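You operate a simulated robot arm through the tools that you are given. There is no shell and no other tool. Be economical: measure what you need, move in short steps, check, and stop when the job is done.

The job below is to be done with a simulated two-armed robot. You get a single attempt, and the scene is never put back.

TASK
On the top of the island bench, fold the blue cloth in half and then in half again.

The check looks at the end state, three seconds after you hand in, the way a careful person would. Anything else that was tipped, shoved, dropped, spilled or broken makes it a failure. Flat cloth is picked up by pressing the open fingertips on it (5 to 10 N) and closing them slowly along it; thin cloth reads only 2 to 8 mm in the jaws.

THE ROBOT
Two 7-joint arms with two-finger parallel grippers on one trunk, on a base that drives. Base frame: it is fixed to the floor where the robot stands at the start and does not move with it; the origin is under the middle of the robot, x ahead of it, y to its left, z up; the surface under the hand at the start is at about z = 760. Units: mm, degrees, N and s.
The left shoulder is at the start at [50, 209, 1196], the right one opposite. With the tool pointing down near the work surface each hand reaches from about 100 to 880 mm from the robot's upright axis, wherever it stands, measured 20 degrees to its own side. Places, roughly: blue cloth [500, 200, 800]; island bench [800, 300, 800]. Payload 4.4 kg a hand.
The tool frame of a hand sits at the grasp point between the pads (the TCP): z along the fingers, y along the line on which they close. The tips reach 23 mm beyond it. The gripper opens to 94 mm. The fingers are 38 mm wide and 10 mm thick; the gripper's body (54 by 96 mm) begins 39 mm behind the TCP.
Orientation is told as [roll, pitch, yaw] about the base's x, y, z axes, in that order, counted from this pose: with the fingers straight down and closing along the base's y, the tool's x points along the base's -x, its y along +y and its z along -z.

THE INTERFACE
- The arms move only by the tool play_rows. It takes "left_moves", "right_moves" or both (then of equal length, played together; a hand with none holds still); each is a list of rows, each a list of 7 numbers: the shift along the base's x, y, z in mm, then the turn, a rotation vector about the base's x, y, z in degrees, then the gripper command, from -1 (fully open) to 1 (shut), values between in proportion. In form: [[x, y, z, rx, ry, rz, claw], ...]. A call has 1 to 20 rows; each row shifts and turns the commanded pose from where the row before left it. Rows are played at 5 a second. More than 50 mm and 8.6 degrees between two rows, or a gripper value outside its range, and nothing of the call is played. Where a pose cannot be reached the arm comes as near as it can. A force on the tool above 40 N (or 10 N above the force at the start of the call, whichever is more), or a blocked arm, ends the call early, and 0.2 s more pass. The fingers move at their own pace (about 108 mm/s each) and stop on an object; they squeeze with about 34 N. The grip force told is the motor's: it shows also when the fingers shut on nothing. Time passes only in rows, and 0.2 s behind the last, so rows that do not move let the fingers close. The reply holds the time, the measured pose of the TCP, the force on the tool along the base axes, the opening and the grip force, in the units named above and with some noise, with the torque about the TCP (base axes, N m) and any sound that the robot's microphone picked up.
- Cameras (640 x 400 px; columns grow to the right, rows downward): "scene" is now at [149.6, 15.2, 1351.2]; the picture's right is [0.17, -0.99, 0.00], its down [-0.69, -0.12, -0.71] and it looks along [0.70, 0.12, -0.70] (base axes); focal length 251 px, centre (320, 200). "left" rides on the left gripper at [87, -16, -74] in its tool frame; the picture's right is [0.18, 0.98, 0.00], its down [-0.58, 0.11, -0.81] and it looks along [-0.79, 0.15, 0.59] (tool axes); focal length 243 px, centre (320, 200). "right" rides on the right gripper at [86, 16, -75] in its tool frame; the picture's right is [-0.18, 0.98, 0.00], its down [-0.58, -0.11, -0.81] and it looks along [-0.79, -0.15, 0.59] (tool axes); focal length 243 px, centre (320, 200). There is no depth. A picture from a camera that has moved, and an enlarged one, comes with that camera's place and axes in the base frame and with its lens.
- get_image(camera): a new picture of that camera. No time passes.
- slide_trunk(by): slides the trunk up (or, below 0, down) by that many mm; the arms and the scene camera ride with it, the base frame stays. It gives what a move gives, with no picture.
- drive_base(legs): drives the robot by 1 to 6 legs, each [ahead, left, turn to the left] in mm, mm and degrees, along the robot's own axes; the way and the turn of a leg run together, so that a leg with both is an arc; at most 1500 mm and 180 degrees a leg. The arms and the cameras ride along, it lands a little off, and it stops where it bumps. It gives what a move gives.
- pan_tilt(pan, tilt): turns the head with the scene camera to pan (to the left, within 80 degrees either way) and tilt (down, from -29 to 69), counted from straight ahead of the robot. It gives what a move gives.
- inspect(camera, box): a new picture of the part [left, top, right, bottom] of that camera's present view, enlarged. No time passes.
- job_done(): hands the job in; it is judged then, once.

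Go step by step. Nothing tells you exact positions but the pictures and the camera data: compare them with the known pose of the tool, close in by small moves and look again before you grip or let go. The budget is 120 turns and 92 pictures, counting those below and the enlarged ones. Unless the task says otherwise, let go and move clear before handing in, and close with one line.

The tools are called after "Emit:" by a JSON object that holds its "fn" and its "kwargs". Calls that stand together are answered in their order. play_rows: Moves the arms, as the interface text tells. Its arguments: {"type":"object","properties":{"left_moves":{"type":"array","items":{"type":"array","items":{"type":"number"}}},"right_moves":{"type":"array","items":{"type":"array","items":{"type":"number"}}}},"required":[]} The other tools are called the same way: slide_trunk (by) slides the trunk up or down; drive_base (legs) drives the base; pan_tilt (pan, tilt) turns the head that bears the scene camera; get_image (camera) takes a picture; inspect (camera, box) takes an enlarged picture of a part of a camera's view; job_done () hands the job in.

At the start:

```text
clock: 0.0
left_eef_pos: [387.6, 332.3, 918.6]
left_ee_rot: [-0.1, 0.2, 0.0]
left_wrist_force: [-0.5, -0.7, -0.5]
left_wrist_torque: [0.01, -0.01, 0.01]
left_finger_gap: 94.2
left_grip_force: 0.2
right_eef_pos: [651.6, -37.4, 1009.6]
right_ee_rot: [0.0, 0.0, 0.0]
right_wrist_force: [-0.5, 0.8, 0.2]
right_wrist_torque: [-0.02, -0.02, 0.04]
right_finger_gap: 94.3
right_grip_force: 0.0
trunk travel left (down, up): [-275.0, 288.0]
robot x, y, heading: [1.2, 3.0, 0.1]
head pan, tilt: [9.6, 44.5]
```

scene: 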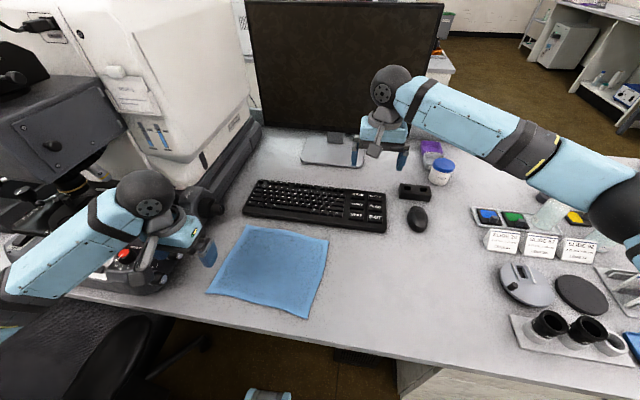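
right: 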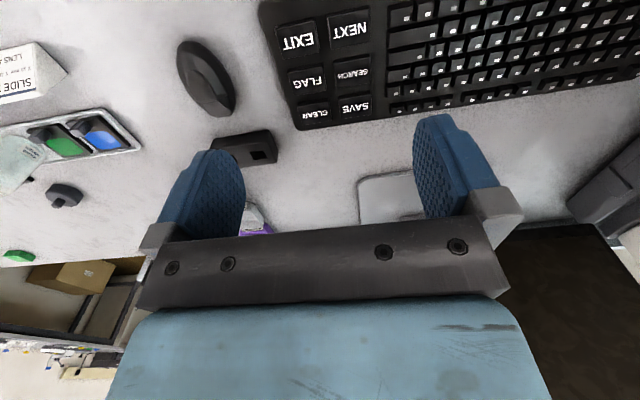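
left: 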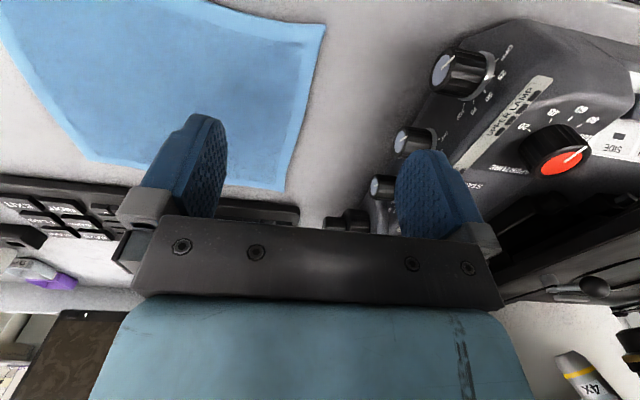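

The blue cloth lies flat near the bench's front edge, about x 360–590, y 70–335, with the keyboard beyond it and the microscope to its left. I'll look closer before moving.

Emit:
{"fn": "inspect", "kwargs": {"camera": "scene", "box": [160, 170, 400, 350]}}

Emit:
{"fn": "play_rows", "kwargs": {"left_moves": [[0, -30, 30, 0, 0, 0, -1], [0, -40, 10, 0, 0, 0, -1], [0, -40, 0, 0, 0, 0, -1], [-20, -20, 0, 0, 0, 0, -1], [0, 0, 0, 0, 0, 0, -1]]}}

Emit:
{"fn": "get_image", "kwargs": {"camera": "left"}}

Emit:
{"fn": "get_image", "kwargs": {"camera": "scene"}}

```text
2.22 times, centred on (280, 260) of scene
camera zoom: at [149.6, 15.2, 1351.2], right [0.17, -0.99, 0.0], down [-0.69, -0.12, -0.71], along [0.7, 0.12, -0.7], focal length 558 px, centre (409, 67)
```

zoom: 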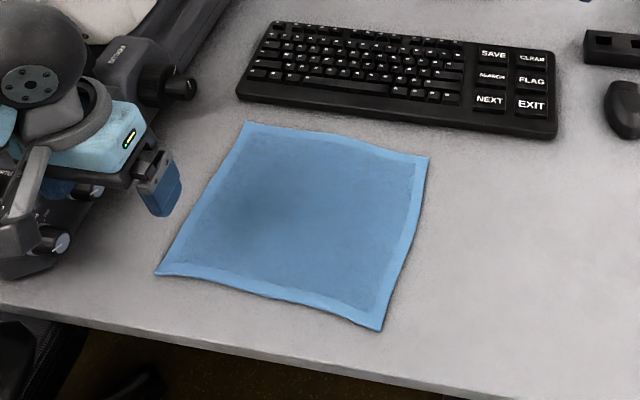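

```text
clock: 1.2
left_eef_pos: [369.0, 202.7, 960.2]
left_ee_rot: [0.0, 0.1, 0.1]
left_wrist_force: [0.2, 0.0, 0.3]
left_wrist_torque: [0.02, 0.02, -0.02]
left_finger_gap: 94.1
left_grip_force: 0.0
right_eef_pos: [652.0, -37.0, 1009.7]
right_ee_rot: [0.0, 0.1, 0.0]
right_wrist_force: [0.0, -0.2, -1.1]
right_wrist_torque: [0.0, 0.01, 0.03]
right_finger_gap: 93.8
right_grip_force: 0.0
trunk travel left (down, up): [-275.0, 288.0]
robot x, y, heading: [1.8, 1.7, 0.3]
head pan, tilt: [9.6, 44.5]
```

```text
87 pictures are left
camera left: at [281.7, 184.9, 1034.1], right [-0.18, 0.98, 0.0], down [0.58, 0.11, 0.81], along [0.79, 0.15, -0.59], focal length 243 px, centre (320, 200)
```

left: 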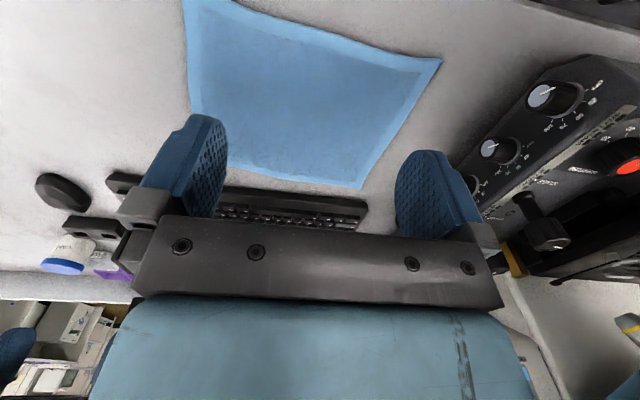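

```text
86 pictures are left
camera scene: at [149.9, 15.3, 1351.2], right [0.17, -0.99, 0.0], down [-0.69, -0.12, -0.71], along [0.7, 0.12, -0.7], focal length 251 px, centre (320, 200)
```

scene: 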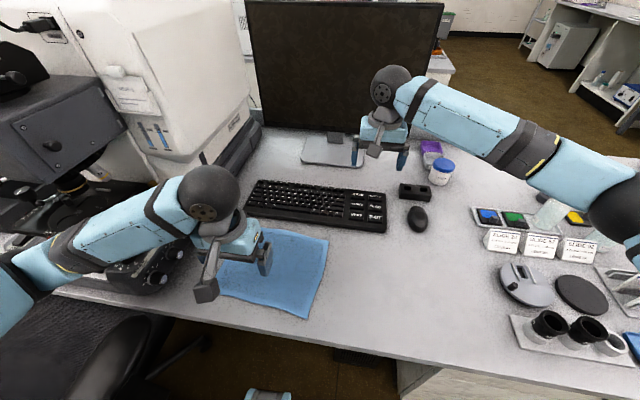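

The camera rays agree: near corners are about (376,334) and (360,83), far corners about (592,318) and (583,66), and the table is near z 760. I'll turn both hands so the fingers close along x, and bring them above the near corners.

Emit:
{"fn": "play_rows", "kwargs": {"left_moves": [[0, 11, -5, 0, 0, 7.77, 0], [0, 11, -5, 0, 0, 7.77, 0], [1, 11, -5, 0, 0, 7.77, 0], [1, 11, -5, 0, 0, 7.77, 0], [1, 11, -5, 0, 0, 7.77, 0], [1, 10, -5, 0, 0, 7.77, 0], [1, 10, -5, 0, 0, 7.77, 0], [1, 10, -5, 0, 0, 7.77, 0], [0, 10, -5, 0, 0, 7.77, 0], [0, 9, -5, 0, 0, 7.77, 0], [0, 8, -10, 0, 0, 7.77, 0], [0, 0, 0, 0, 0, 0, 0]], "right_moves": [[-26, 10, -5, 0, 0, 7.77, 0], [-26, 12, -5, 0, 0, 7.77, 0], [-26, 12, -5, 0, 0, 7.77, 0], [-26, 12, -10, 0, 0, 7.77, 0], [-26, 12, -10, 0, 0, 7.77, 0], [-26, 12, -10, 0, 0, 7.77, 0], [-26, 13, -10, 0, 0, 7.77, 0], [-26, 13, -10, 0, 0, 7.77, 0], [-26, 13, -15, 0, 0, 7.77, 0], [-26, 14, -15, 0, 0, 7.77, 0], [-26, 14, -15, 0, 0, 7.77, 0], [0, 0, 0, 0, 0, 0, 0]]}}

Emit:
{"fn": "get_image", "kwargs": {"camera": "scene"}}

Emit:
{"fn": "get_image", "kwargs": {"camera": "right"}}

Emit:
{"fn": "get_image", "kwargs": {"camera": "left"}}

```text
clock: 3.8
left_eef_pos: [375.0, 313.7, 899.1]
left_ee_rot: [0.0, 0.0, 85.6]
left_wrist_force: [1.0, 0.7, 0.1]
left_wrist_torque: [0.03, -0.02, -0.02]
left_finger_gap: 47.0
left_grip_force: 0.1
right_eef_pos: [365.2, 99.3, 898.7]
right_ee_rot: [0.1, 0.0, 85.5]
right_wrist_force: [-0.6, 0.3, -0.8]
right_wrist_torque: [-0.02, -0.01, 0.0]
right_finger_gap: 47.0
right_grip_force: 0.0
trunk travel left (down, up): [-275.0, 288.0]
robot x, y, heading: [-1.5, 0.9, 0.1]
head pan, tilt: [9.6, 44.5]
```

```text
85 pictures are left
camera scene: at [149.8, 14.8, 1351.2], right [0.17, -0.99, 0.0], down [-0.69, -0.12, -0.71], along [0.7, 0.12, -0.7], focal length 251 px, centre (320, 200)
```

scene: 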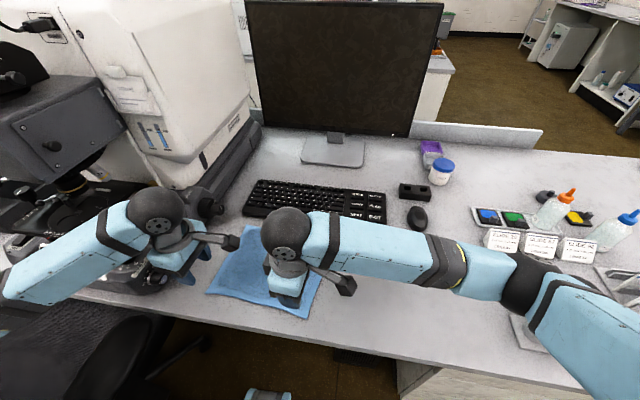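

```text
84 pictures are left
camera right: at [342.3, 13.8, 972.6], right [-0.97, 0.26, 0.0], down [0.15, 0.57, 0.81], along [0.21, 0.78, -0.59], focal length 243 px, centre (320, 200)
```

right: 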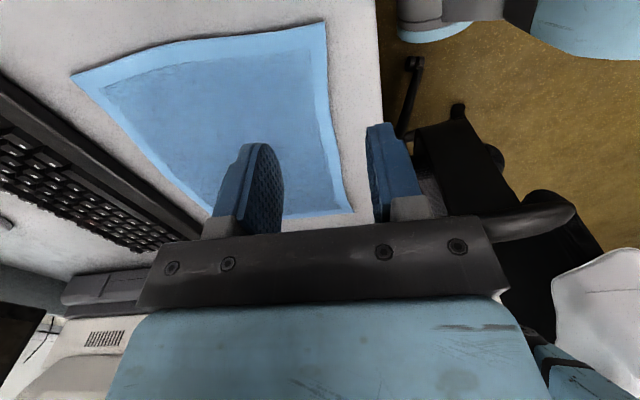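

```text
83 pictures are left
camera left: at [383.7, 226.2, 974.0], right [-0.99, -0.11, 0.0], down [-0.06, 0.59, 0.81], along [-0.09, 0.8, -0.59], focal length 243 px, centre (320, 200)
```

left: 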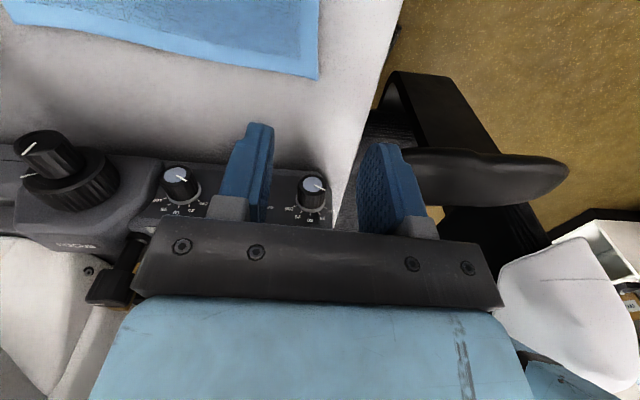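

Both near corners are confirmed at about (372,336) and (355,80). I'll lower both hands over the near edge to just above the cloth.

Emit:
{"fn": "play_rows", "kwargs": {"left_moves": [[0, 0, -30, 0, 0, 0, 0], [0, 0, -30, 0, 0, 0, 0], [0, 0, -30, 0, 0, 0, 0], [0, 0, -12, 0, 0, 0, 0], [0, 0, 0, 0, 0, 0, 0]], "right_moves": [[-3, 0, -30, 0, 0, 0, 0], [0, 0, -30, 0, 0, 0, 0], [0, 0, -30, 0, 0, 0, 0], [0, 0, -12, 0, 0, 0, 0], [0, 0, 0, 0, 0, 0, 0]]}}

Emit:
{"fn": "get_image", "kwargs": {"camera": "right"}}

Emit:
{"fn": "get_image", "kwargs": {"camera": "left"}}

```text
clock: 5.0
left_eef_pos: [374.6, 313.5, 797.7]
left_ee_rot: [0.0, 0.1, 85.4]
left_wrist_force: [-0.7, -1.1, -0.5]
left_wrist_torque: [0.01, -0.04, -0.04]
left_finger_gap: 47.1
left_grip_force: 0.1
right_eef_pos: [363.6, 98.9, 797.2]
right_ee_rot: [0.0, 0.1, 85.4]
right_wrist_force: [0.4, 0.0, 0.1]
right_wrist_torque: [-0.02, 0.01, -0.02]
right_finger_gap: 46.9
right_grip_force: 0.0
trunk travel left (down, up): [-275.0, 288.0]
robot x, y, heading: [-1.5, 2.9, -0.0]
head pan, tilt: [9.6, 44.5]
```

```text
82 pictures are left
camera right: at [339.7, 14.8, 870.7], right [-0.97, 0.26, 0.0], down [0.15, 0.57, 0.81], along [0.21, 0.78, -0.59], focal length 243 px, centre (320, 200)
```

right: 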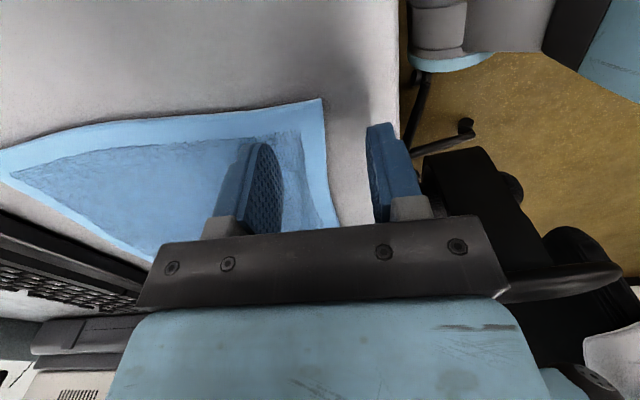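

```text
81 pictures are left
camera left: at [383.0, 226.3, 871.8], right [-0.99, -0.11, 0.0], down [-0.06, 0.59, 0.81], along [-0.09, 0.8, -0.59], focal length 243 px, centre (320, 200)
```

left: 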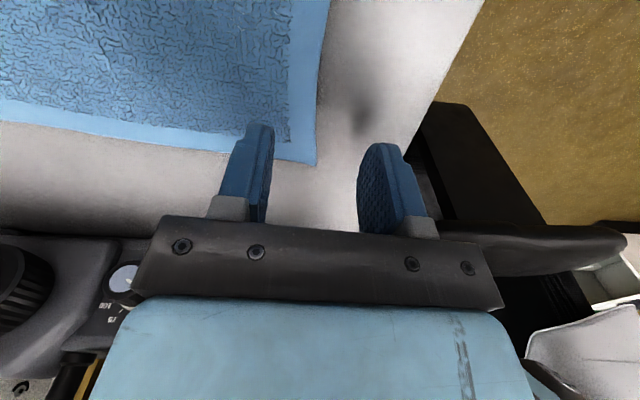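

The near edge sits between the fingers of both hands, with the tips about 14 mm above it. I'll descend gently to contact.

Emit:
{"fn": "play_rows", "kwargs": {"left_moves": [[0, 0, -5, 0, 0, 0, 0], [0, 0, -5, 0, 0, 0, 0], [0, 0, -2, 0, 0, 0, 0], [0, 0, -1, 0, 0, 0, 0], [0, 0, 0, 0, 0, 0, 0]], "right_moves": [[0, 0, -5, 0, 0, 0, 0], [0, 0, -5, 0, 0, 0, 0], [0, 0, -2, 0, 0, 0, 0], [0, 0, -1, 0, 0, 0, 0], [0, 0, 0, 0, 0, 0, 0]]}}

```text
clock: 6.2
left_eef_pos: [374.5, 314.6, 785.4]
left_ee_rot: [-0.1, 0.0, 85.5]
left_wrist_force: [1.3, 2.2, 12.8]
left_wrist_torque: [0.02, -0.42, 0.04]
left_finger_gap: 47.5
left_grip_force: 0.8
right_eef_pos: [361.9, 100.3, 786.1]
right_ee_rot: [0.0, -0.1, 85.4]
right_wrist_force: [1.3, -0.1, 12.1]
right_wrist_torque: [-0.05, -0.36, 0.01]
right_finger_gap: 47.4
right_grip_force: 0.7
trunk travel left (down, up): [-275.0, 288.0]
robot x, y, heading: [0.8, 0.7, -0.3]
head pan, tilt: [9.6, 44.5]
```

Contact at about 12 N on both hands. I'll ease off slightly and close slowly along the cloth.

Emit:
{"fn": "play_rows", "kwargs": {"left_moves": [[0, 0, -0.0, 0, 0, 0, 0.05], [0, 0, 0.4, 0, 0, 0, 0.1], [0, 0, 0, 0, 0, 0, 0.15], [0, 0, 0, 0, 0, 0, 0.2], [0, 0, 0, 0, 0, 0, 0.25], [0, 0, 0, 0, 0, 0, 0.3], [0, 0, 0, 0, 0, 0, 0.35], [0, 0, 0, 0, 0, 0, 0.4]], "right_moves": [[0, 0, 0, 0, 0, 0, 0.05], [0, 0, 0.3, 0, 0, 0, 0.1], [0, 0, 0, 0, 0, 0, 0.15], [0, 0, 0, 0, 0, 0, 0.2], [0, 0, 0, 0, 0, 0, 0.25], [0, 0, 0, 0, 0, 0, 0.3], [0, 0, 0, 0, 0, 0, 0.35], [0, 0, 0, 0, 0, 0, 0.4]]}}

Emit:
{"fn": "get_image", "kwargs": {"camera": "right"}}

Emit:
{"fn": "get_image", "kwargs": {"camera": "left"}}

```text
clock: 8.0
left_eef_pos: [372.4, 314.4, 786.2]
left_ee_rot: [-0.2, 0.0, 85.5]
left_wrist_force: [2.9, -0.5, 15.2]
left_wrist_torque: [-0.08, -0.38, -0.01]
left_finger_gap: 29.7
left_grip_force: 2.0
right_eef_pos: [362.2, 99.0, 785.5]
right_ee_rot: [0.0, -0.1, 85.5]
right_wrist_force: [-3.8, -0.8, 16.2]
right_wrist_torque: [-0.02, -0.16, -0.04]
right_finger_gap: 27.0
right_grip_force: 0.1
trunk travel left (down, up): [-275.0, 288.0]
robot x, y, heading: [2.1, -0.2, 0.3]
head pan, tilt: [9.6, 44.5]
```

```text
80 pictures are left
camera right: at [338.0, 14.6, 859.4], right [-0.97, 0.26, 0.0], down [0.15, 0.57, 0.81], along [0.21, 0.78, -0.59], focal length 243 px, centre (320, 200)
```

right: 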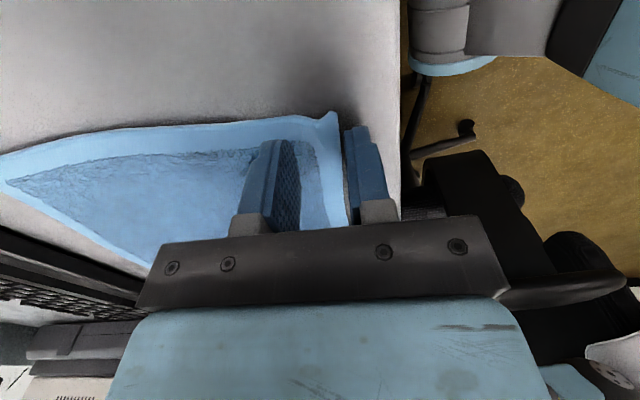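

```text
79 pictures are left
camera left: at [381.6, 225.9, 860.5], right [-0.99, -0.11, 0.0], down [-0.06, 0.59, 0.81], along [-0.08, 0.8, -0.59], focal length 243 px, centre (320, 200)
```

left: 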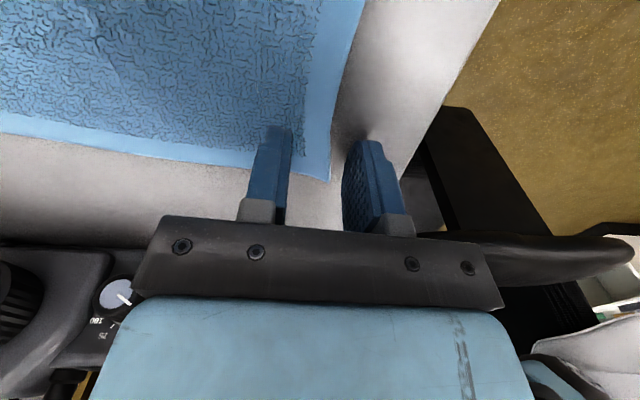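

The cloth is being drawn toward the near fingers as hoped. I'll continue closing slowly to grip.

Emit:
{"fn": "play_rows", "kwargs": {"left_moves": [[0, 0, 0.4, 0, 0, 0, 0.45], [0, 0, 0, 0, 0, 0, 0.5], [0, 0, 0, 0, 0, 0, 0.55], [0, 0, 0, 0, 0, 0, 0.6], [0, 0, 0, 0, 0, 0, 0.65], [0, 0, 0, 0, 0, 0, 0.7], [0, 0, 0, 0, 0, 0, 0.75], [0, 0, 0, 0, 0, 0, 0.8], [0, 0, 0, 0, 0, 0, 0.85], [0, 0, 0, 0, 0, 0, 0.9], [0, 0, 0, 0, 0, 0, 1], [0, 0, 0, 0, 0, 0, 1], [0, 0, 0, 0, 0, 0, 1]], "right_moves": [[0, 0, 0.4, 0, 0, 0, 0.45], [0, 0, 0, 0, 0, 0, 0.5], [0, 0, 0, 0, 0, 0, 0.55], [0, 0, 0, 0, 0, 0, 0.6], [0, 0, 0, 0, 0, 0, 0.65], [0, 0, 0, 0, 0, 0, 0.7], [0, 0, 0, 0, 0, 0, 0.75], [0, 0, 0, 0, 0, 0, 0.8], [0, 0, 0, 0, 0, 0, 0.85], [0, 0, 0, 0, 0, 0, 0.9], [0, 0, 0, 0, 0, 0, 1], [0, 0, 0, 0, 0, 0, 1], [0, 0, 0, 0, 0, 0, 1]]}}

Emit:
{"fn": "get_image", "kwargs": {"camera": "right"}}

Emit:
{"fn": "get_image", "kwargs": {"camera": "left"}}

```text
clock: 10.8
left_eef_pos: [373.4, 314.1, 784.3]
left_ee_rot: [-0.1, 0.0, 85.5]
left_wrist_force: [4.0, 0.0, 13.3]
left_wrist_torque: [-0.06, -0.12, 0.0]
left_finger_gap: 3.6
left_grip_force: 33.7
right_eef_pos: [363.4, 99.1, 785.5]
right_ee_rot: [-0.1, -0.1, 85.4]
right_wrist_force: [2.5, 1.2, 11.4]
right_wrist_torque: [-0.03, -0.09, 0.04]
right_finger_gap: 4.5
right_grip_force: 33.3
trunk travel left (down, up): [-275.0, 288.0]
robot x, y, heading: [3.9, 2.0, 0.2]
head pan, tilt: [9.6, 44.5]
```

```text
78 pictures are left
camera right: at [339.4, 14.5, 859.7], right [-0.96, 0.26, 0.0], down [0.15, 0.57, 0.81], along [0.21, 0.78, -0.59], focal length 243 px, centre (320, 200)
```

right: 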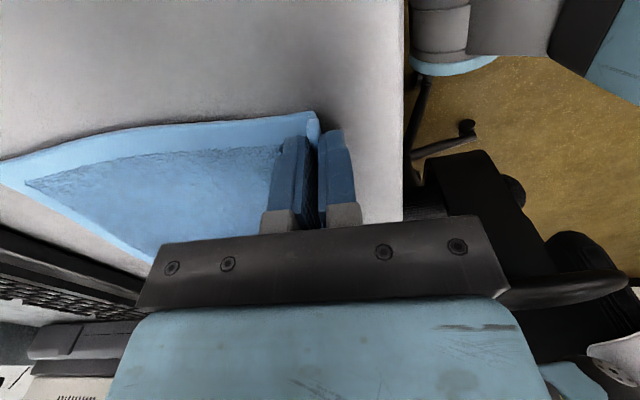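

```text
77 pictures are left
camera left: at [382.5, 226.1, 860.6], right [-0.99, -0.11, 0.0], down [-0.06, 0.59, 0.81], along [-0.09, 0.8, -0.59], focal length 243 px, centre (320, 200)
```

left: 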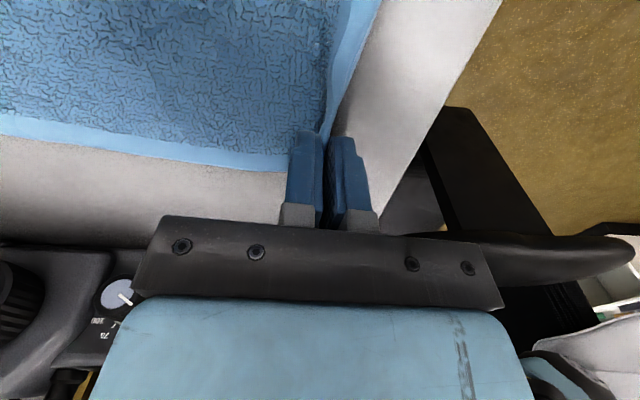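

Both jaws read about 4 mm, so the cloth is gripped. I'll lift 40 mm and check.

Emit:
{"fn": "play_rows", "kwargs": {"left_moves": [[0, 0, 10, 0, 0, 0, 1], [0, 0, 10, 0, 0, 0, 1], [2, 0, 10, 0, 0, 0, 1], [2, 0, 10, 0, 0, 0, 1], [0, 0, 0, 0, 0, 0, 1]], "right_moves": [[0, 0, 10, 0, 0, 0, 1], [0, 0, 10, 0, 0, 0, 1], [2, 0, 10, 0, 0, 0, 1], [2, 0, 10, 0, 0, 0, 1], [0, 0, 0, 0, 0, 0, 1]]}}

Emit:
{"fn": "get_image", "kwargs": {"camera": "right"}}

Emit:
{"fn": "get_image", "kwargs": {"camera": "left"}}

Emit:
{"fn": "get_image", "kwargs": {"camera": "scene"}}

```text
clock: 12.0
left_eef_pos: [377.8, 313.6, 825.4]
left_ee_rot: [0.0, 0.1, 85.5]
left_wrist_force: [-0.3, -0.3, 0.0]
left_wrist_torque: [-0.03, -0.02, -0.02]
left_finger_gap: 3.6
left_grip_force: 34.4
right_eef_pos: [368.6, 99.4, 825.8]
right_ee_rot: [0.0, 0.0, 85.4]
right_wrist_force: [0.3, 1.2, 0.9]
right_wrist_torque: [0.02, 0.03, -0.05]
right_finger_gap: 4.2
right_grip_force: 34.3
trunk travel left (down, up): [-275.0, 288.0]
robot x, y, heading: [-2.4, 3.5, -0.0]
head pan, tilt: [9.6, 44.5]
```

```text
76 pictures are left
camera right: at [344.2, 14.7, 899.2], right [-0.96, 0.26, 0.0], down [0.15, 0.57, 0.81], along [0.21, 0.78, -0.59], focal length 243 px, centre (320, 200)
```

right: 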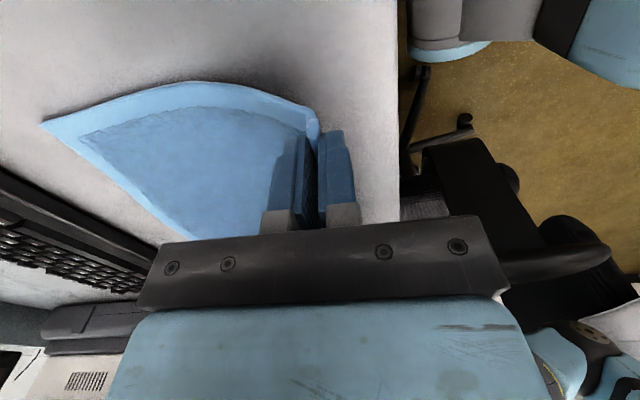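

```text
75 pictures are left
camera left: at [386.9, 226.4, 899.8], right [-0.99, -0.11, 0.0], down [-0.06, 0.59, 0.81], along [-0.09, 0.8, -0.59], focal length 243 px, centre (320, 200)
```

left: 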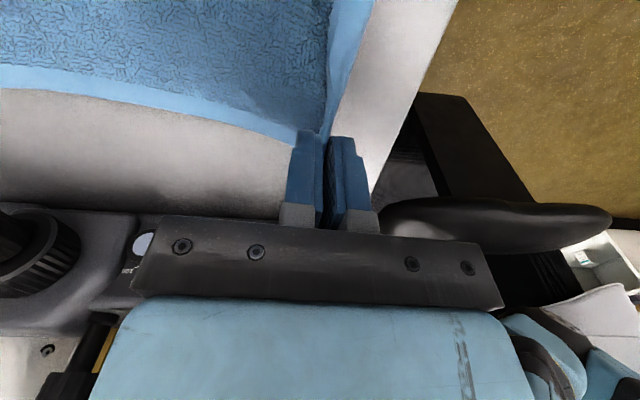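

```text
74 pictures are left
camera scene: at [149.6, 15.2, 1351.2], right [0.17, -0.99, 0.0], down [-0.69, -0.12, -0.71], along [0.7, 0.12, -0.7], focal length 251 px, centre (320, 200)
```

scene: 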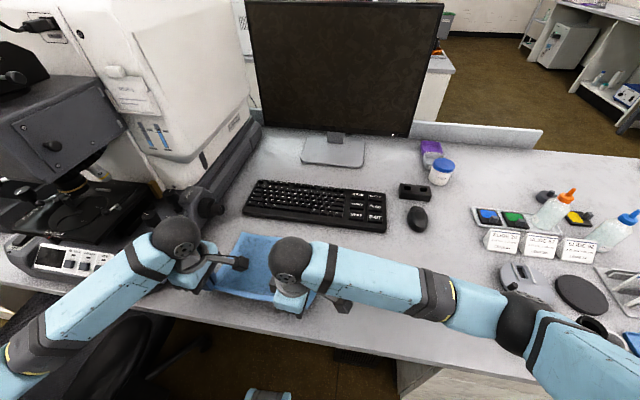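

The near edge lifts cleanly; the cloth seems to have slid some 20–30 mm toward me while I closed. I'll measure the far edge again.

Emit:
{"fn": "inspect", "kwargs": {"camera": "scene", "box": [190, 200, 350, 320]}}

```text
3.33 times, centred on (270, 260) of scene
camera zoom: at [149.6, 15.2, 1351.2], right [0.17, -0.99, 0.0], down [-0.69, -0.12, -0.71], along [0.7, 0.12, -0.7], focal length 837 px, centre (487, 0)
```

zoom: 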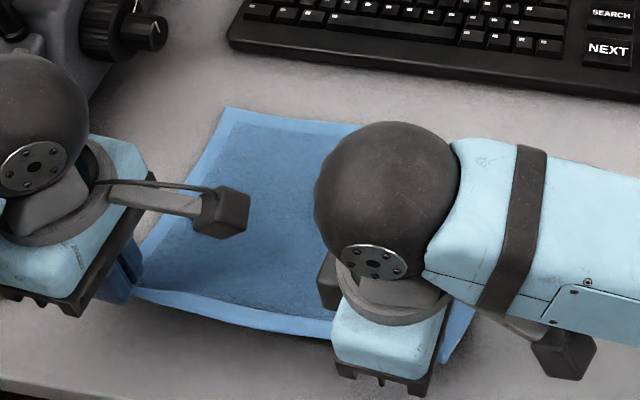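

The far edge is now at about x 565 (left) and 555 (right). I'll carry both corners in an arc toward it and look at how the edge sits before lowering.

Emit:
{"fn": "play_rows", "kwargs": {"left_moves": [[8, 0, 10, 0, 0, 0, 1], [10, 0, 12, 0, 0, 0, 1], [12, 0, 12, 0, 0, 0, 1], [14, 0, 10, 0, 0, 0, 1], [16, 0, 6, 0, 0, 0, 1], [16, 0, 2, 0, 0, 0, 1], [16, 0, -2, 0, 0, 0, 1], [16, 0, -6, 0, 0, 0, 1], [14, 0, -8, 0, 0, 0, 1], [12, 0, -8, 0, 0, 0, 1], [10, 0, -6, 0, 0, 0, 1], [0, 0, 0, 0, 0, 0, 1]], "right_moves": [[8, 0, 10, 0, 0, 0, 1], [10, 0, 12, 0, 0, 0, 1], [12, 0, 12, 0, 0, 0, 1], [14, 0, 10, 0, 0, 0, 1], [16, 0, 6, 0, 0, 0, 1], [16, 0, 2, 0, 0, 0, 1], [16, 0, -2, 0, 0, 0, 1], [16, 0, -6, 0, 0, 0, 1], [14, 0, -8, 0, 0, 0, 1], [12, 0, -8, 0, 0, 0, 1], [10, 0, -6, 0, 0, 0, 1], [0, 0, 0, 0, 0, 0, 1]]}}

Emit:
{"fn": "get_image", "kwargs": {"camera": "right"}}

Emit:
{"fn": "get_image", "kwargs": {"camera": "left"}}

Emit:
{"fn": "inspect", "kwargs": {"camera": "scene", "box": [190, 190, 366, 322]}}

```text
clock: 14.6
left_eef_pos: [521.1, 315.1, 846.6]
left_ee_rot: [0.0, 0.0, 85.5]
left_wrist_force: [-1.0, -0.4, -1.2]
left_wrist_torque: [-0.01, -0.04, -0.06]
left_finger_gap: 3.3
left_grip_force: 34.0
right_eef_pos: [511.4, 100.3, 847.8]
right_ee_rot: [-0.1, 0.0, 85.4]
right_wrist_force: [0.4, 1.0, 0.6]
right_wrist_torque: [0.04, 0.04, -0.02]
right_finger_gap: 4.4
right_grip_force: 33.5
trunk travel left (down, up): [-275.0, 288.0]
robot x, y, heading: [2.0, -0.6, -0.2]
head pan, tilt: [9.6, 44.5]
```

```text
72 pictures are left
camera right: at [488.2, 14.7, 921.2], right [-0.97, 0.26, 0.0], down [0.15, 0.57, 0.81], along [0.21, 0.78, -0.59], focal length 243 px, centre (320, 200)
```

right: 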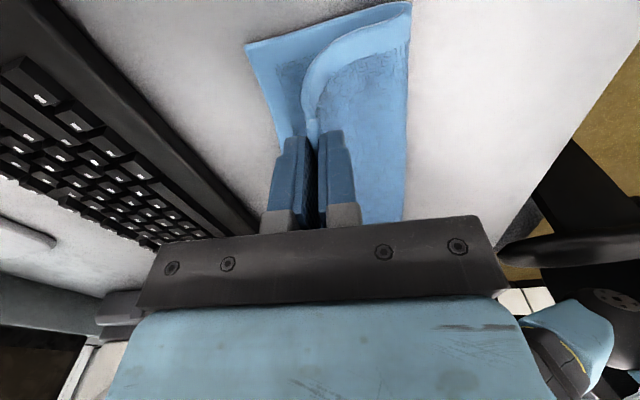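

```text
71 pictures are left
camera left: at [530.3, 226.7, 921.7], right [-0.99, -0.11, 0.0], down [-0.06, 0.59, 0.81], along [-0.09, 0.8, -0.59], focal length 243 px, centre (320, 200)
```

left: 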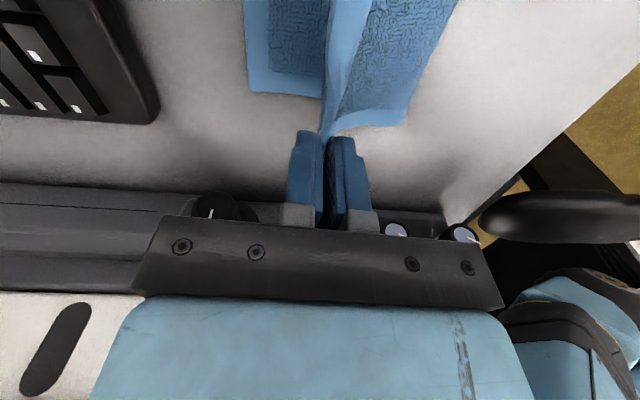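

```text
3.03 times, centred on (278, 256) of scene
camera zoom: at [149.4, 15.2, 1351.2], right [0.17, -0.99, 0.0], down [-0.69, -0.12, -0.71], along [0.7, 0.12, -0.7], focal length 761 px, centre (447, 30)
```

zoom: 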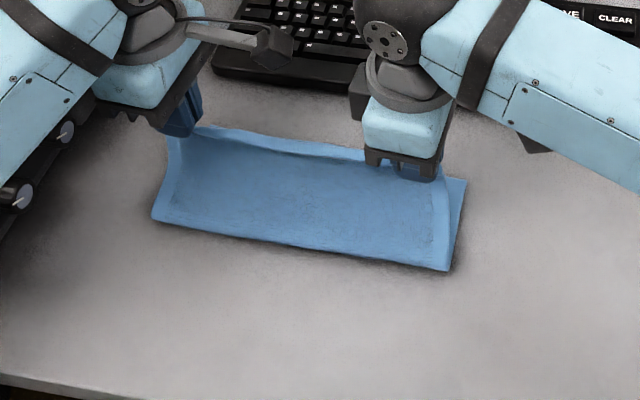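

The fold is forming well; the top layer is about 15 mm too far to +y because the cloth lies slightly askew. I'll shift by −15 in y, advance toward the far edge and lower.

Emit:
{"fn": "play_rows", "kwargs": {"left_moves": [[7, -3, -5, 0, 0, 0, 1], [7, -3, -8, 0, 0, 0, 1], [6, -3, -10, 0, 0, 0, 1], [6, -3, -11, 0, 0, 0, 1], [4, -2, -10, 0, 0, 0, 1], [2, -1, -6, 0, 0, 0, 1], [0, 0, -2, 0, 0, 0, 1], [0, 0, 0, 0, 0, 0, 1]], "right_moves": [[5, -3, -5, 0, 0, 0, 1], [5, -3, -8, 0, 0, 0, 1], [4, -3, -10, 0, 0, 0, 1], [4, -3, -11, 0, 0, 0, 1], [3, -2, -10, 0, 0, 0, 1], [2, -1, -6, 0, 0, 0, 1], [0, 0, -2, 0, 0, 0, 1], [0, 0, 0, 0, 0, 0, 1]]}}

Emit:
{"fn": "get_image", "kwargs": {"camera": "right"}}

Emit:
{"fn": "get_image", "kwargs": {"camera": "left"}}

Emit:
{"fn": "inspect", "kwargs": {"camera": "scene", "box": [190, 190, 366, 322]}}

```text
clock: 16.4
left_eef_pos: [554.7, 295.9, 806.3]
left_ee_rot: [-0.6, -1.1, 85.6]
left_wrist_force: [-0.7, -3.8, 0.0]
left_wrist_torque: [-0.08, 0.0, -0.06]
left_finger_gap: 3.6
left_grip_force: 34.0
right_eef_pos: [532.2, 77.9, 800.2]
right_ee_rot: [-0.3, -0.8, 85.5]
right_wrist_force: [0.0, 3.2, 0.2]
right_wrist_torque: [0.07, 0.06, -0.03]
right_finger_gap: 4.1
right_grip_force: 34.0
trunk travel left (down, up): [-275.0, 288.0]
robot x, y, heading: [-0.5, 1.0, -0.0]
head pan, tilt: [9.6, 44.5]
```

```text
69 pictures are left
camera right: at [507.8, -8.3, 873.4], right [-0.96, 0.26, 0.0], down [0.15, 0.56, 0.81], along [0.21, 0.79, -0.58], focal length 243 px, centre (320, 200)
```

right: 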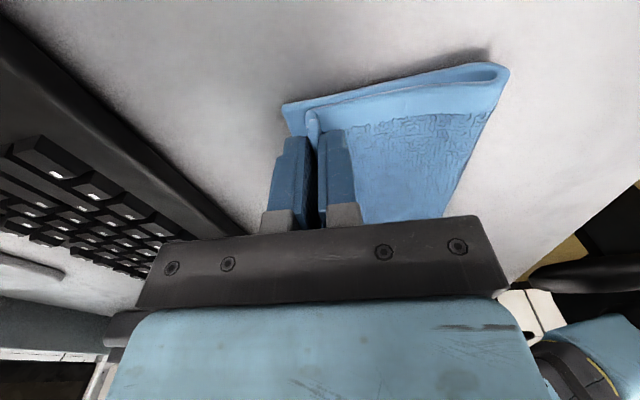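

```text
68 pictures are left
camera left: at [562.0, 206.1, 880.3], right [-0.99, -0.11, -0.01], down [-0.07, 0.57, 0.82], along [-0.08, 0.81, -0.58], focal length 243 px, centre (320, 200)
```

left: 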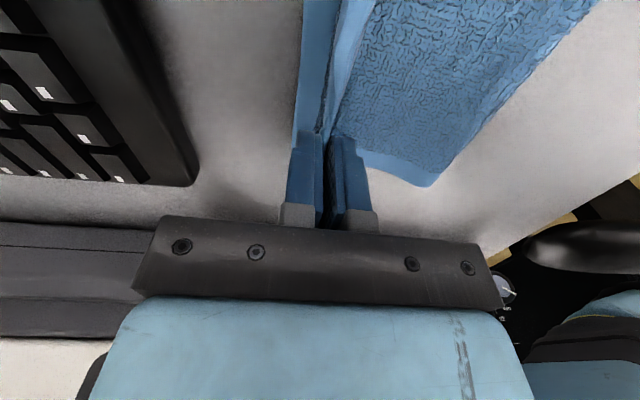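

```text
3.03 times, centred on (278, 256) of scene
camera zoom: at [143.9, 0.9, 1353.5], right [0.17, -0.99, -0.01], down [-0.69, -0.11, -0.72], along [0.71, 0.13, -0.69], focal length 761 px, centre (447, 30)
```

zoom: 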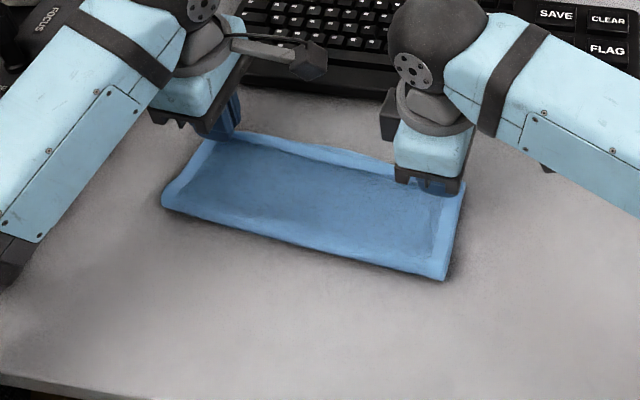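

The head camera and hands shifted as if the robot is being pushed up on its left side: maybe the left elbow touches something. I'll look before doing more.

Emit:
{"fn": "get_image", "kwargs": {"camera": "scene"}}

```text
66 pictures are left
camera scene: at [143.9, 0.9, 1353.5], right [0.17, -0.99, -0.01], down [-0.69, -0.11, -0.72], along [0.71, 0.13, -0.69], focal length 251 px, centre (320, 200)
```

scene: 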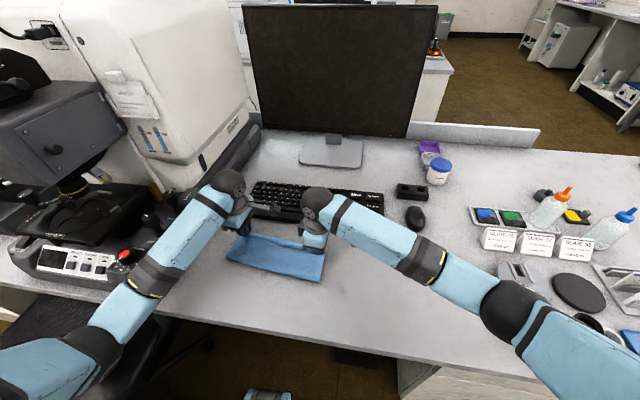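

The left arm's elbow appears to rest on something (chair or bench front), tilting the robot slightly. The hands are within ~15 mm of the cloth and aligned, so I'll lower the right a little, release both gently and lift the left away.

Emit:
{"fn": "play_rows", "kwargs": {"left_moves": [[0, 0, 0, 0, 0, 0, 1], [0, 0, 0, 0, 0, 0, 1], [0, 0, 0, 0, 0, 0, 0.8], [0, 0, 0, 0, 0, 0, 0.6], [0, 0, 0, 0, 0, 0, 0.5], [0, 0, 0, 0, 0, 0, 0.5], [0, 0, 10, 0, 0, 0, 0.5], [0, 0, 15, 0, 0, 0, 0.5], [0, 0, 20, 0, 0, 0, 0.5], [0, 0, 20, 0, 0, 0, 0.5], [0, 0, 0, 0, 0, 0, 0.5]], "right_moves": [[0, 0, -4, 0, 0, 0, 1], [0, 0, -4, 0, 0, 0, 1], [0, 0, 0, 0, 0, 0, 0.8], [0, 0, 0, 0, 0, 0, 0.6], [0, 0, 0, 0, 0, 0, 0.5], [0, 0, 8, 0, 0, 0, 0.5], [0, 0, 10, 0, 0, 0, 0.5], [0, 0, 15, 0, 0, 0, 0.5], [0, 0, 20, 0, 0, 0, 0.5], [0, 0, 20, 0, 0, 0, 0.5], [0, 0, 0, 0, 0, 0, 0.5]]}}

Emit:
{"fn": "get_image", "kwargs": {"camera": "right"}}

Emit:
{"fn": "get_image", "kwargs": {"camera": "left"}}

Emit:
{"fn": "get_image", "kwargs": {"camera": "scene"}}

```text
clock: 18.8
left_eef_pos: [554.4, 298.4, 857.9]
left_ee_rot: [0.2, 0.1, 85.5]
left_wrist_force: [-0.6, -0.1, 1.0]
left_wrist_torque: [0.0, 0.0, 0.01]
left_finger_gap: 23.4
left_grip_force: 0.1
right_eef_pos: [534.4, 85.9, 858.9]
right_ee_rot: [0.1, 0.1, 85.4]
right_wrist_force: [-0.1, 0.9, -0.5]
right_wrist_torque: [0.01, 0.03, 0.0]
right_finger_gap: 23.6
right_grip_force: 0.1
trunk travel left (down, up): [-275.0, 288.0]
robot x, y, heading: [-4.3, 1.8, -0.3]
head pan, tilt: [9.6, 44.5]
```

```text
65 pictures are left
camera right: at [512.0, 0.2, 933.2], right [-0.97, 0.26, 0.0], down [0.16, 0.57, 0.81], along [0.21, 0.78, -0.59], focal length 243 px, centre (320, 200)
```

right: 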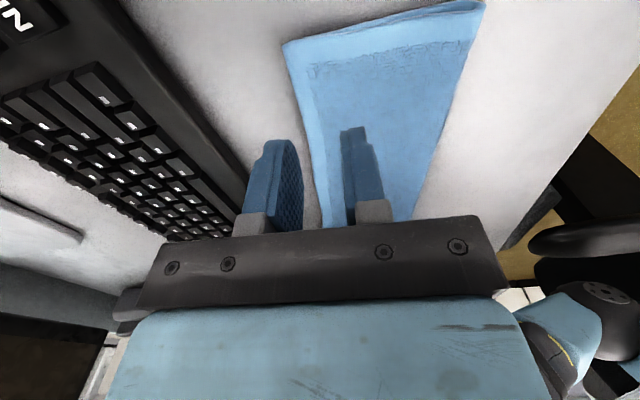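

```text
64 pictures are left
camera left: at [563.8, 210.8, 933.2], right [-0.99, -0.11, 0.0], down [-0.06, 0.59, 0.81], along [-0.09, 0.8, -0.59], focal length 243 px, centre (320, 200)
```

left: 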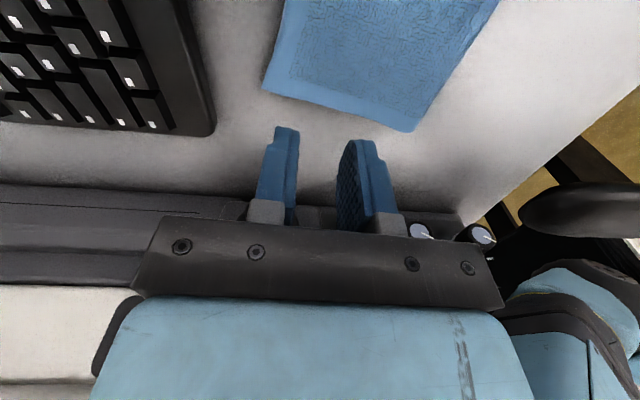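

```text
63 pictures are left
camera scene: at [150.8, 15.9, 1350.2], right [0.17, -0.99, 0.0], down [-0.69, -0.12, -0.71], along [0.7, 0.12, -0.7], focal length 251 px, centre (320, 200)
```

scene: 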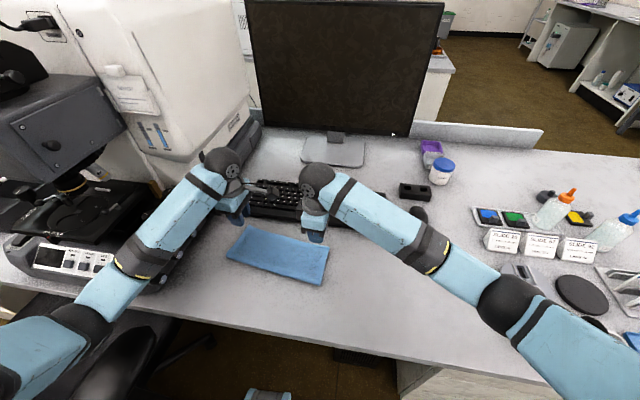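

The first fold came out neatly and the robot is level again. I'll park the left hand high and back, raise the right hand aside, and measure the folded cloth.

Emit:
{"fn": "play_rows", "kwargs": {"left_moves": [[-5, 0, 35, 0, 0, -7.77, 0.5], [-15, 5, 35, 0, 0, -7.77, 0.5], [-20, 10, 30, 0, 0, -7.77, 0.5], [-25, 10, 30, 0, 0, -7.77, 0.5], [-25, 10, 20, 0, 0, -7.77, 0.5], [-25, 10, 10, 0, 0, -7.77, 0.5], [-25, 10, 0, 0, 0, -7.77, 0.5], [-25, 10, 0, 0, 0, -7.77, 0.5], [-25, 10, 0, 0, 0, -7.77, 0.5], [-20, 10, 0, 0, 0, -7.77, 0.5], [0, 10, 0, 0, 0, -7.77, 0.5], [0, 0, 0, 0, 0, 0, 0.5]], "right_moves": [[0, -5, 20, 0, 0, -7.77, 0], [0, -10, 20, 0, 0, -7.77, 0], [0, -10, 10, 0, 0, -7.77, 0], [0, -10, 0, 0, 0, -7.77, 0], [0, -10, 0, 0, 0, -7.77, 0], [0, -10, 0, 0, 0, -7.77, 0], [0, -10, 0, 0, 0, -7.77, 0], [0, -10, 0, 0, 0, -7.77, 0], [0, -10, 0, 0, 0, -7.77, 0], [0, -10, 0, 0, 0, -7.77, 0], [0, -10, 0, 0, 0, -7.77, 0], [0, 0, 0, 0, 0, 0, 0]]}}

Emit:
{"fn": "get_image", "kwargs": {"camera": "scene"}}

Emit:
{"fn": "inspect", "kwargs": {"camera": "scene", "box": [200, 200, 360, 300]}}

Emit:
{"fn": "get_image", "kwargs": {"camera": "right"}}

```text
clock: 21.4
left_eef_pos: [345.6, 393.8, 1020.0]
left_ee_rot: [0.0, 0.0, 0.1]
left_wrist_force: [-0.7, -0.5, 0.5]
left_wrist_torque: [-0.02, 0.0, -0.03]
left_finger_gap: 23.4
left_grip_force: 0.0
right_eef_pos: [533.4, -20.8, 910.9]
right_ee_rot: [0.0, 0.0, -0.1]
right_wrist_force: [-0.1, 0.0, -0.6]
right_wrist_torque: [0.02, 0.0, 0.0]
right_finger_gap: 47.1
right_grip_force: 0.0
trunk travel left (down, up): [-275.0, 288.0]
robot x, y, heading: [-0.1, 4.9, -0.2]
head pan, tilt: [9.6, 44.5]
```

```text
62 pictures are left
camera scene: at [149.6, 15.3, 1351.2], right [0.17, -0.99, 0.0], down [-0.69, -0.12, -0.71], along [0.7, 0.12, -0.7], focal length 251 px, centre (320, 200)
```

scene: 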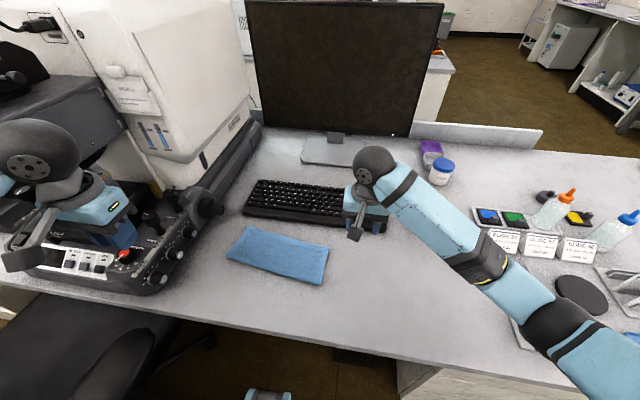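

```text
4.00 times, centred on (280, 250) of scene
camera zoom: at [149.6, 15.3, 1351.2], right [0.17, -0.99, 0.0], down [-0.69, -0.12, -0.71], along [0.7, 0.12, -0.7], focal length 1005 px, centre (480, 0)
```

zoom: 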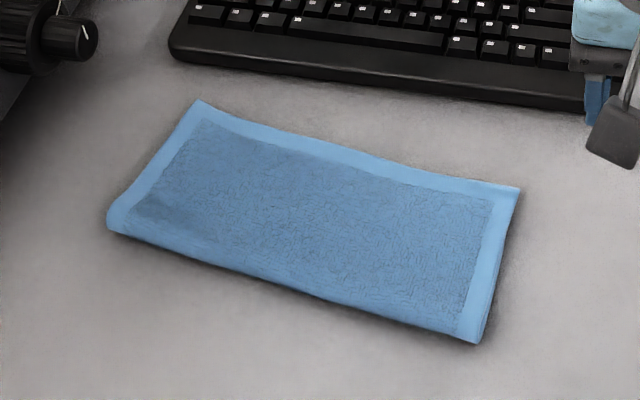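

```text
60 pictures are left
camera right: at [447.2, -4.0, 984.3], right [0.19, 0.98, 0.0], down [0.58, -0.11, 0.81], along [0.79, -0.15, -0.59], focal length 243 px, centre (320, 200)
```

right: 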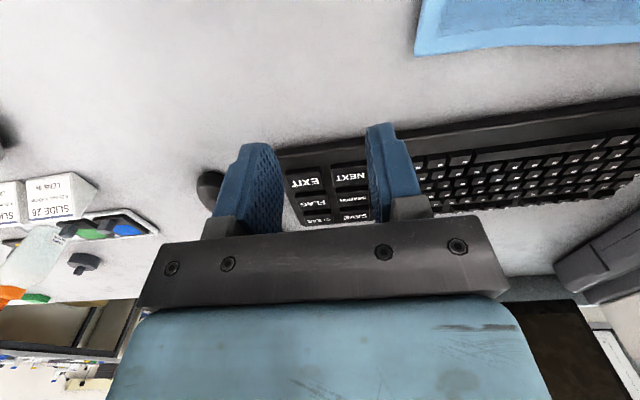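

The first fold is clean: about 118 × 258 mm, with its right edge centred at (498,62) and left edge centred at (534,317), turned about −8°. I'll bring the right hand over the right edge, yawed −8° and rolled 4° so the outer finger sits lower and catches both layers.

Emit:
{"fn": "play_rows", "kwargs": {"right_moves": [[-5, 12, -15, 0, 0, -4, 0.23], [-5, 12, -15, 0, 0, -4, 0.23], [-5, 12, -15, 4, 0, 0, 0.23], [-5, 12, -15, 0, 0, 0, 0.23], [-5, 12, -15, 0, 0, 0, 0.23], [-5, 13, -15, 0, 0, 0, 0.23], [-5, 13, -15, 0, 0, 0, 0.23], [0, 0, 0, 0, 0, 0, 0.23]]}}

Emit:
{"fn": "get_image", "kwargs": {"camera": "right"}}

Emit:
{"fn": "inspect", "kwargs": {"camera": "scene", "box": [240, 200, 400, 300]}}

```text
clock: 23.2
left_eef_pos: [345.5, 394.3, 1020.0]
left_ee_rot: [0.0, 0.1, 0.0]
left_wrist_force: [-0.1, 0.2, -0.1]
left_wrist_torque: [0.02, 0.01, -0.03]
left_finger_gap: 23.4
left_grip_force: 0.1
right_eef_pos: [499.6, 65.7, 804.7]
right_ee_rot: [4.0, 0.6, -8.0]
right_wrist_force: [0.7, 0.5, 0.2]
right_wrist_torque: [-0.02, -0.01, 0.01]
right_finger_gap: 36.3
right_grip_force: 0.0
trunk travel left (down, up): [-275.0, 288.0]
robot x, y, heading: [1.3, -1.8, 0.1]
head pan, tilt: [9.6, 44.5]
```

```text
59 pictures are left
camera right: at [415.6, 88.7, 880.9], right [0.32, 0.95, 0.07], down [0.56, -0.24, 0.79], along [0.76, -0.22, -0.61], focal length 243 px, centre (320, 200)
```

right: 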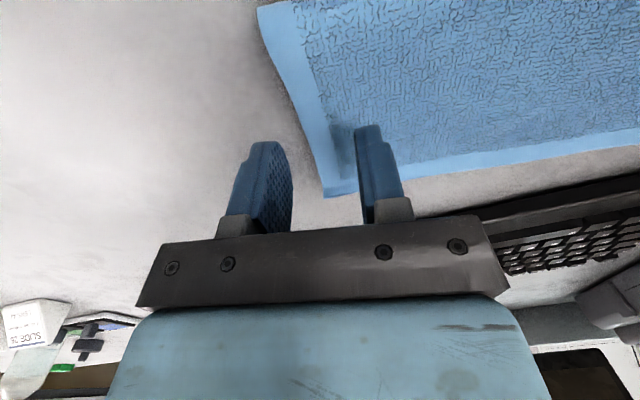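

```text
4.00 times, centred on (320, 250) of scene
camera zoom: at [149.6, 15.0, 1351.2], right [0.17, -0.99, 0.0], down [-0.69, -0.12, -0.71], along [0.7, 0.12, -0.7], focal length 1005 px, centre (320, 0)
```

zoom: 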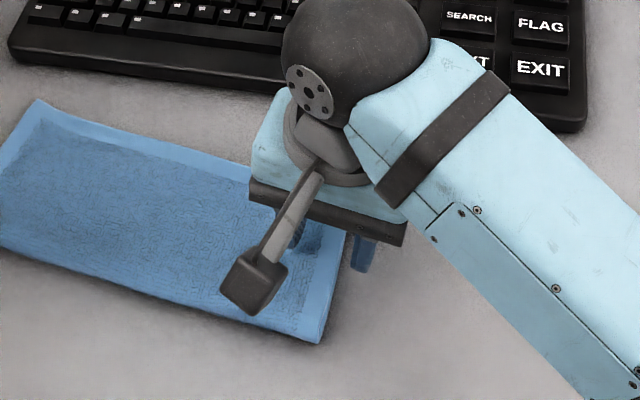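

The edge lies between the fingers, with the outer finger off the cloth. I'll lower to contact.

Emit:
{"fn": "play_rows", "kwargs": {"right_moves": [[0, 0, -6, 0, 0, 0, 0.23], [0, 0, -6, 0, 0, 0, 0.23], [0, 0, -3, 0, 0, 0, 0.23], [0, 0, -2, 0, 0, 0, 0.23], [0, 0, -1, 0, 0, 0, 0.23], [0, 0, 0, 0, 0, 0, 0.23]]}}

```text
clock: 24.6
left_eef_pos: [343.3, 395.6, 1020.4]
left_ee_rot: [0.0, -0.1, 0.1]
left_wrist_force: [-0.4, 0.1, -0.6]
left_wrist_torque: [0.02, -0.01, 0.0]
left_finger_gap: 23.4
left_grip_force: 0.1
right_eef_pos: [499.4, 65.5, 788.2]
right_ee_rot: [3.9, 0.4, -8.0]
right_wrist_force: [0.6, -0.3, 3.4]
right_wrist_torque: [0.09, -0.03, 0.01]
right_finger_gap: 36.4
right_grip_force: 0.1
trunk travel left (down, up): [-275.0, 288.0]
robot x, y, heading: [-1.9, 1.0, -0.0]
head pan, tilt: [9.6, 44.5]
```

Emit:
{"fn": "play_rows", "kwargs": {"right_moves": [[0, 0, -1, 0, 0, 0, 0.23], [0, 0, -1, 0, 0, 0, 0.23], [0, 0, 0, 0, 0, 0, 0.23]]}}

Emit:
{"fn": "inspect", "kwargs": {"camera": "right", "box": [200, 80, 440, 230]}}

```text
clock: 25.4
left_eef_pos: [344.4, 394.4, 1020.9]
left_ee_rot: [0.0, -0.1, -0.1]
left_wrist_force: [0.1, 0.0, 0.8]
left_wrist_torque: [-0.02, 0.02, 0.03]
left_finger_gap: 23.2
left_grip_force: 0.1
right_eef_pos: [499.3, 66.3, 787.8]
right_ee_rot: [3.9, 0.4, -8.0]
right_wrist_force: [1.0, -0.4, 11.1]
right_wrist_torque: [0.25, -0.07, -0.04]
right_finger_gap: 36.0
right_grip_force: 0.2
trunk travel left (down, up): [-275.0, 288.0]
robot x, y, heading: [3.7, -0.1, -0.2]
head pan, tilt: [9.6, 44.5]
```

```text
2.67 times, centred on (320, 155) of right
camera zoom: at [415.3, 88.5, 862.2], right [0.32, 0.95, 0.07], down [0.56, -0.25, 0.79], along [0.77, -0.22, -0.61], focal length 647 px, centre (320, 320)
```

zoom: 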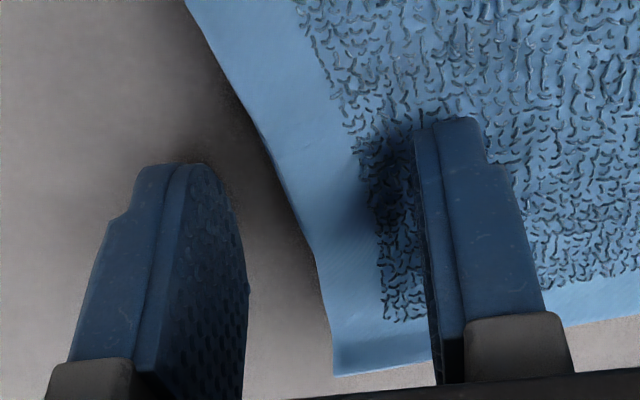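

Only the inner finger bears load, so I'll roll another 4° to bring the outer fingertip down to the bench.

Emit:
{"fn": "play_rows", "kwargs": {"right_moves": [[0, 0, 0, 4, 0, 0, 0.23], [0, 0, -1, 0, 0, 0, 0.23], [0, 0, 0, 0, 0, 0, 0.23]]}}

```text
clock: 26.2
left_eef_pos: [343.7, 393.9, 1021.9]
left_ee_rot: [0.0, -0.1, 0.1]
left_wrist_force: [0.6, -0.3, -0.5]
left_wrist_torque: [-0.01, 0.0, 0.02]
left_finger_gap: 23.5
left_grip_force: 0.0
right_eef_pos: [499.0, 65.7, 786.9]
right_ee_rot: [8.0, 0.8, -8.0]
right_wrist_force: [2.2, -6.5, 28.1]
right_wrist_torque: [-0.81, -0.45, -0.04]
right_finger_gap: 36.9
right_grip_force: 0.6
trunk travel left (down, up): [-275.0, 288.0]
robot x, y, heading: [-4.3, -1.9, 0.0]
head pan, tilt: [9.6, 44.5]
```

Emit:
{"fn": "play_rows", "kwargs": {"right_moves": [[0, 0, 0.8, -1, 0, 0, 0.23], [0, 0, 0.2, 0, 0, 0, 0.23]]}}

```text
clock: 26.8
left_eef_pos: [344.9, 393.4, 1020.7]
left_ee_rot: [0.0, 0.0, 0.1]
left_wrist_force: [0.3, 0.1, -0.8]
left_wrist_torque: [0.03, 0.0, 0.02]
left_finger_gap: 23.6
left_grip_force: 0.1
right_eef_pos: [498.7, 66.3, 786.2]
right_ee_rot: [7.0, 0.9, -8.0]
right_wrist_force: [5.5, -1.8, 23.4]
right_wrist_torque: [-0.37, -0.44, 0.08]
right_finger_gap: 36.2
right_grip_force: 0.6
trunk travel left (down, up): [-275.0, 288.0]
robot x, y, heading: [2.6, 0.6, -0.1]
head pan, tilt: [9.6, 44.5]
```

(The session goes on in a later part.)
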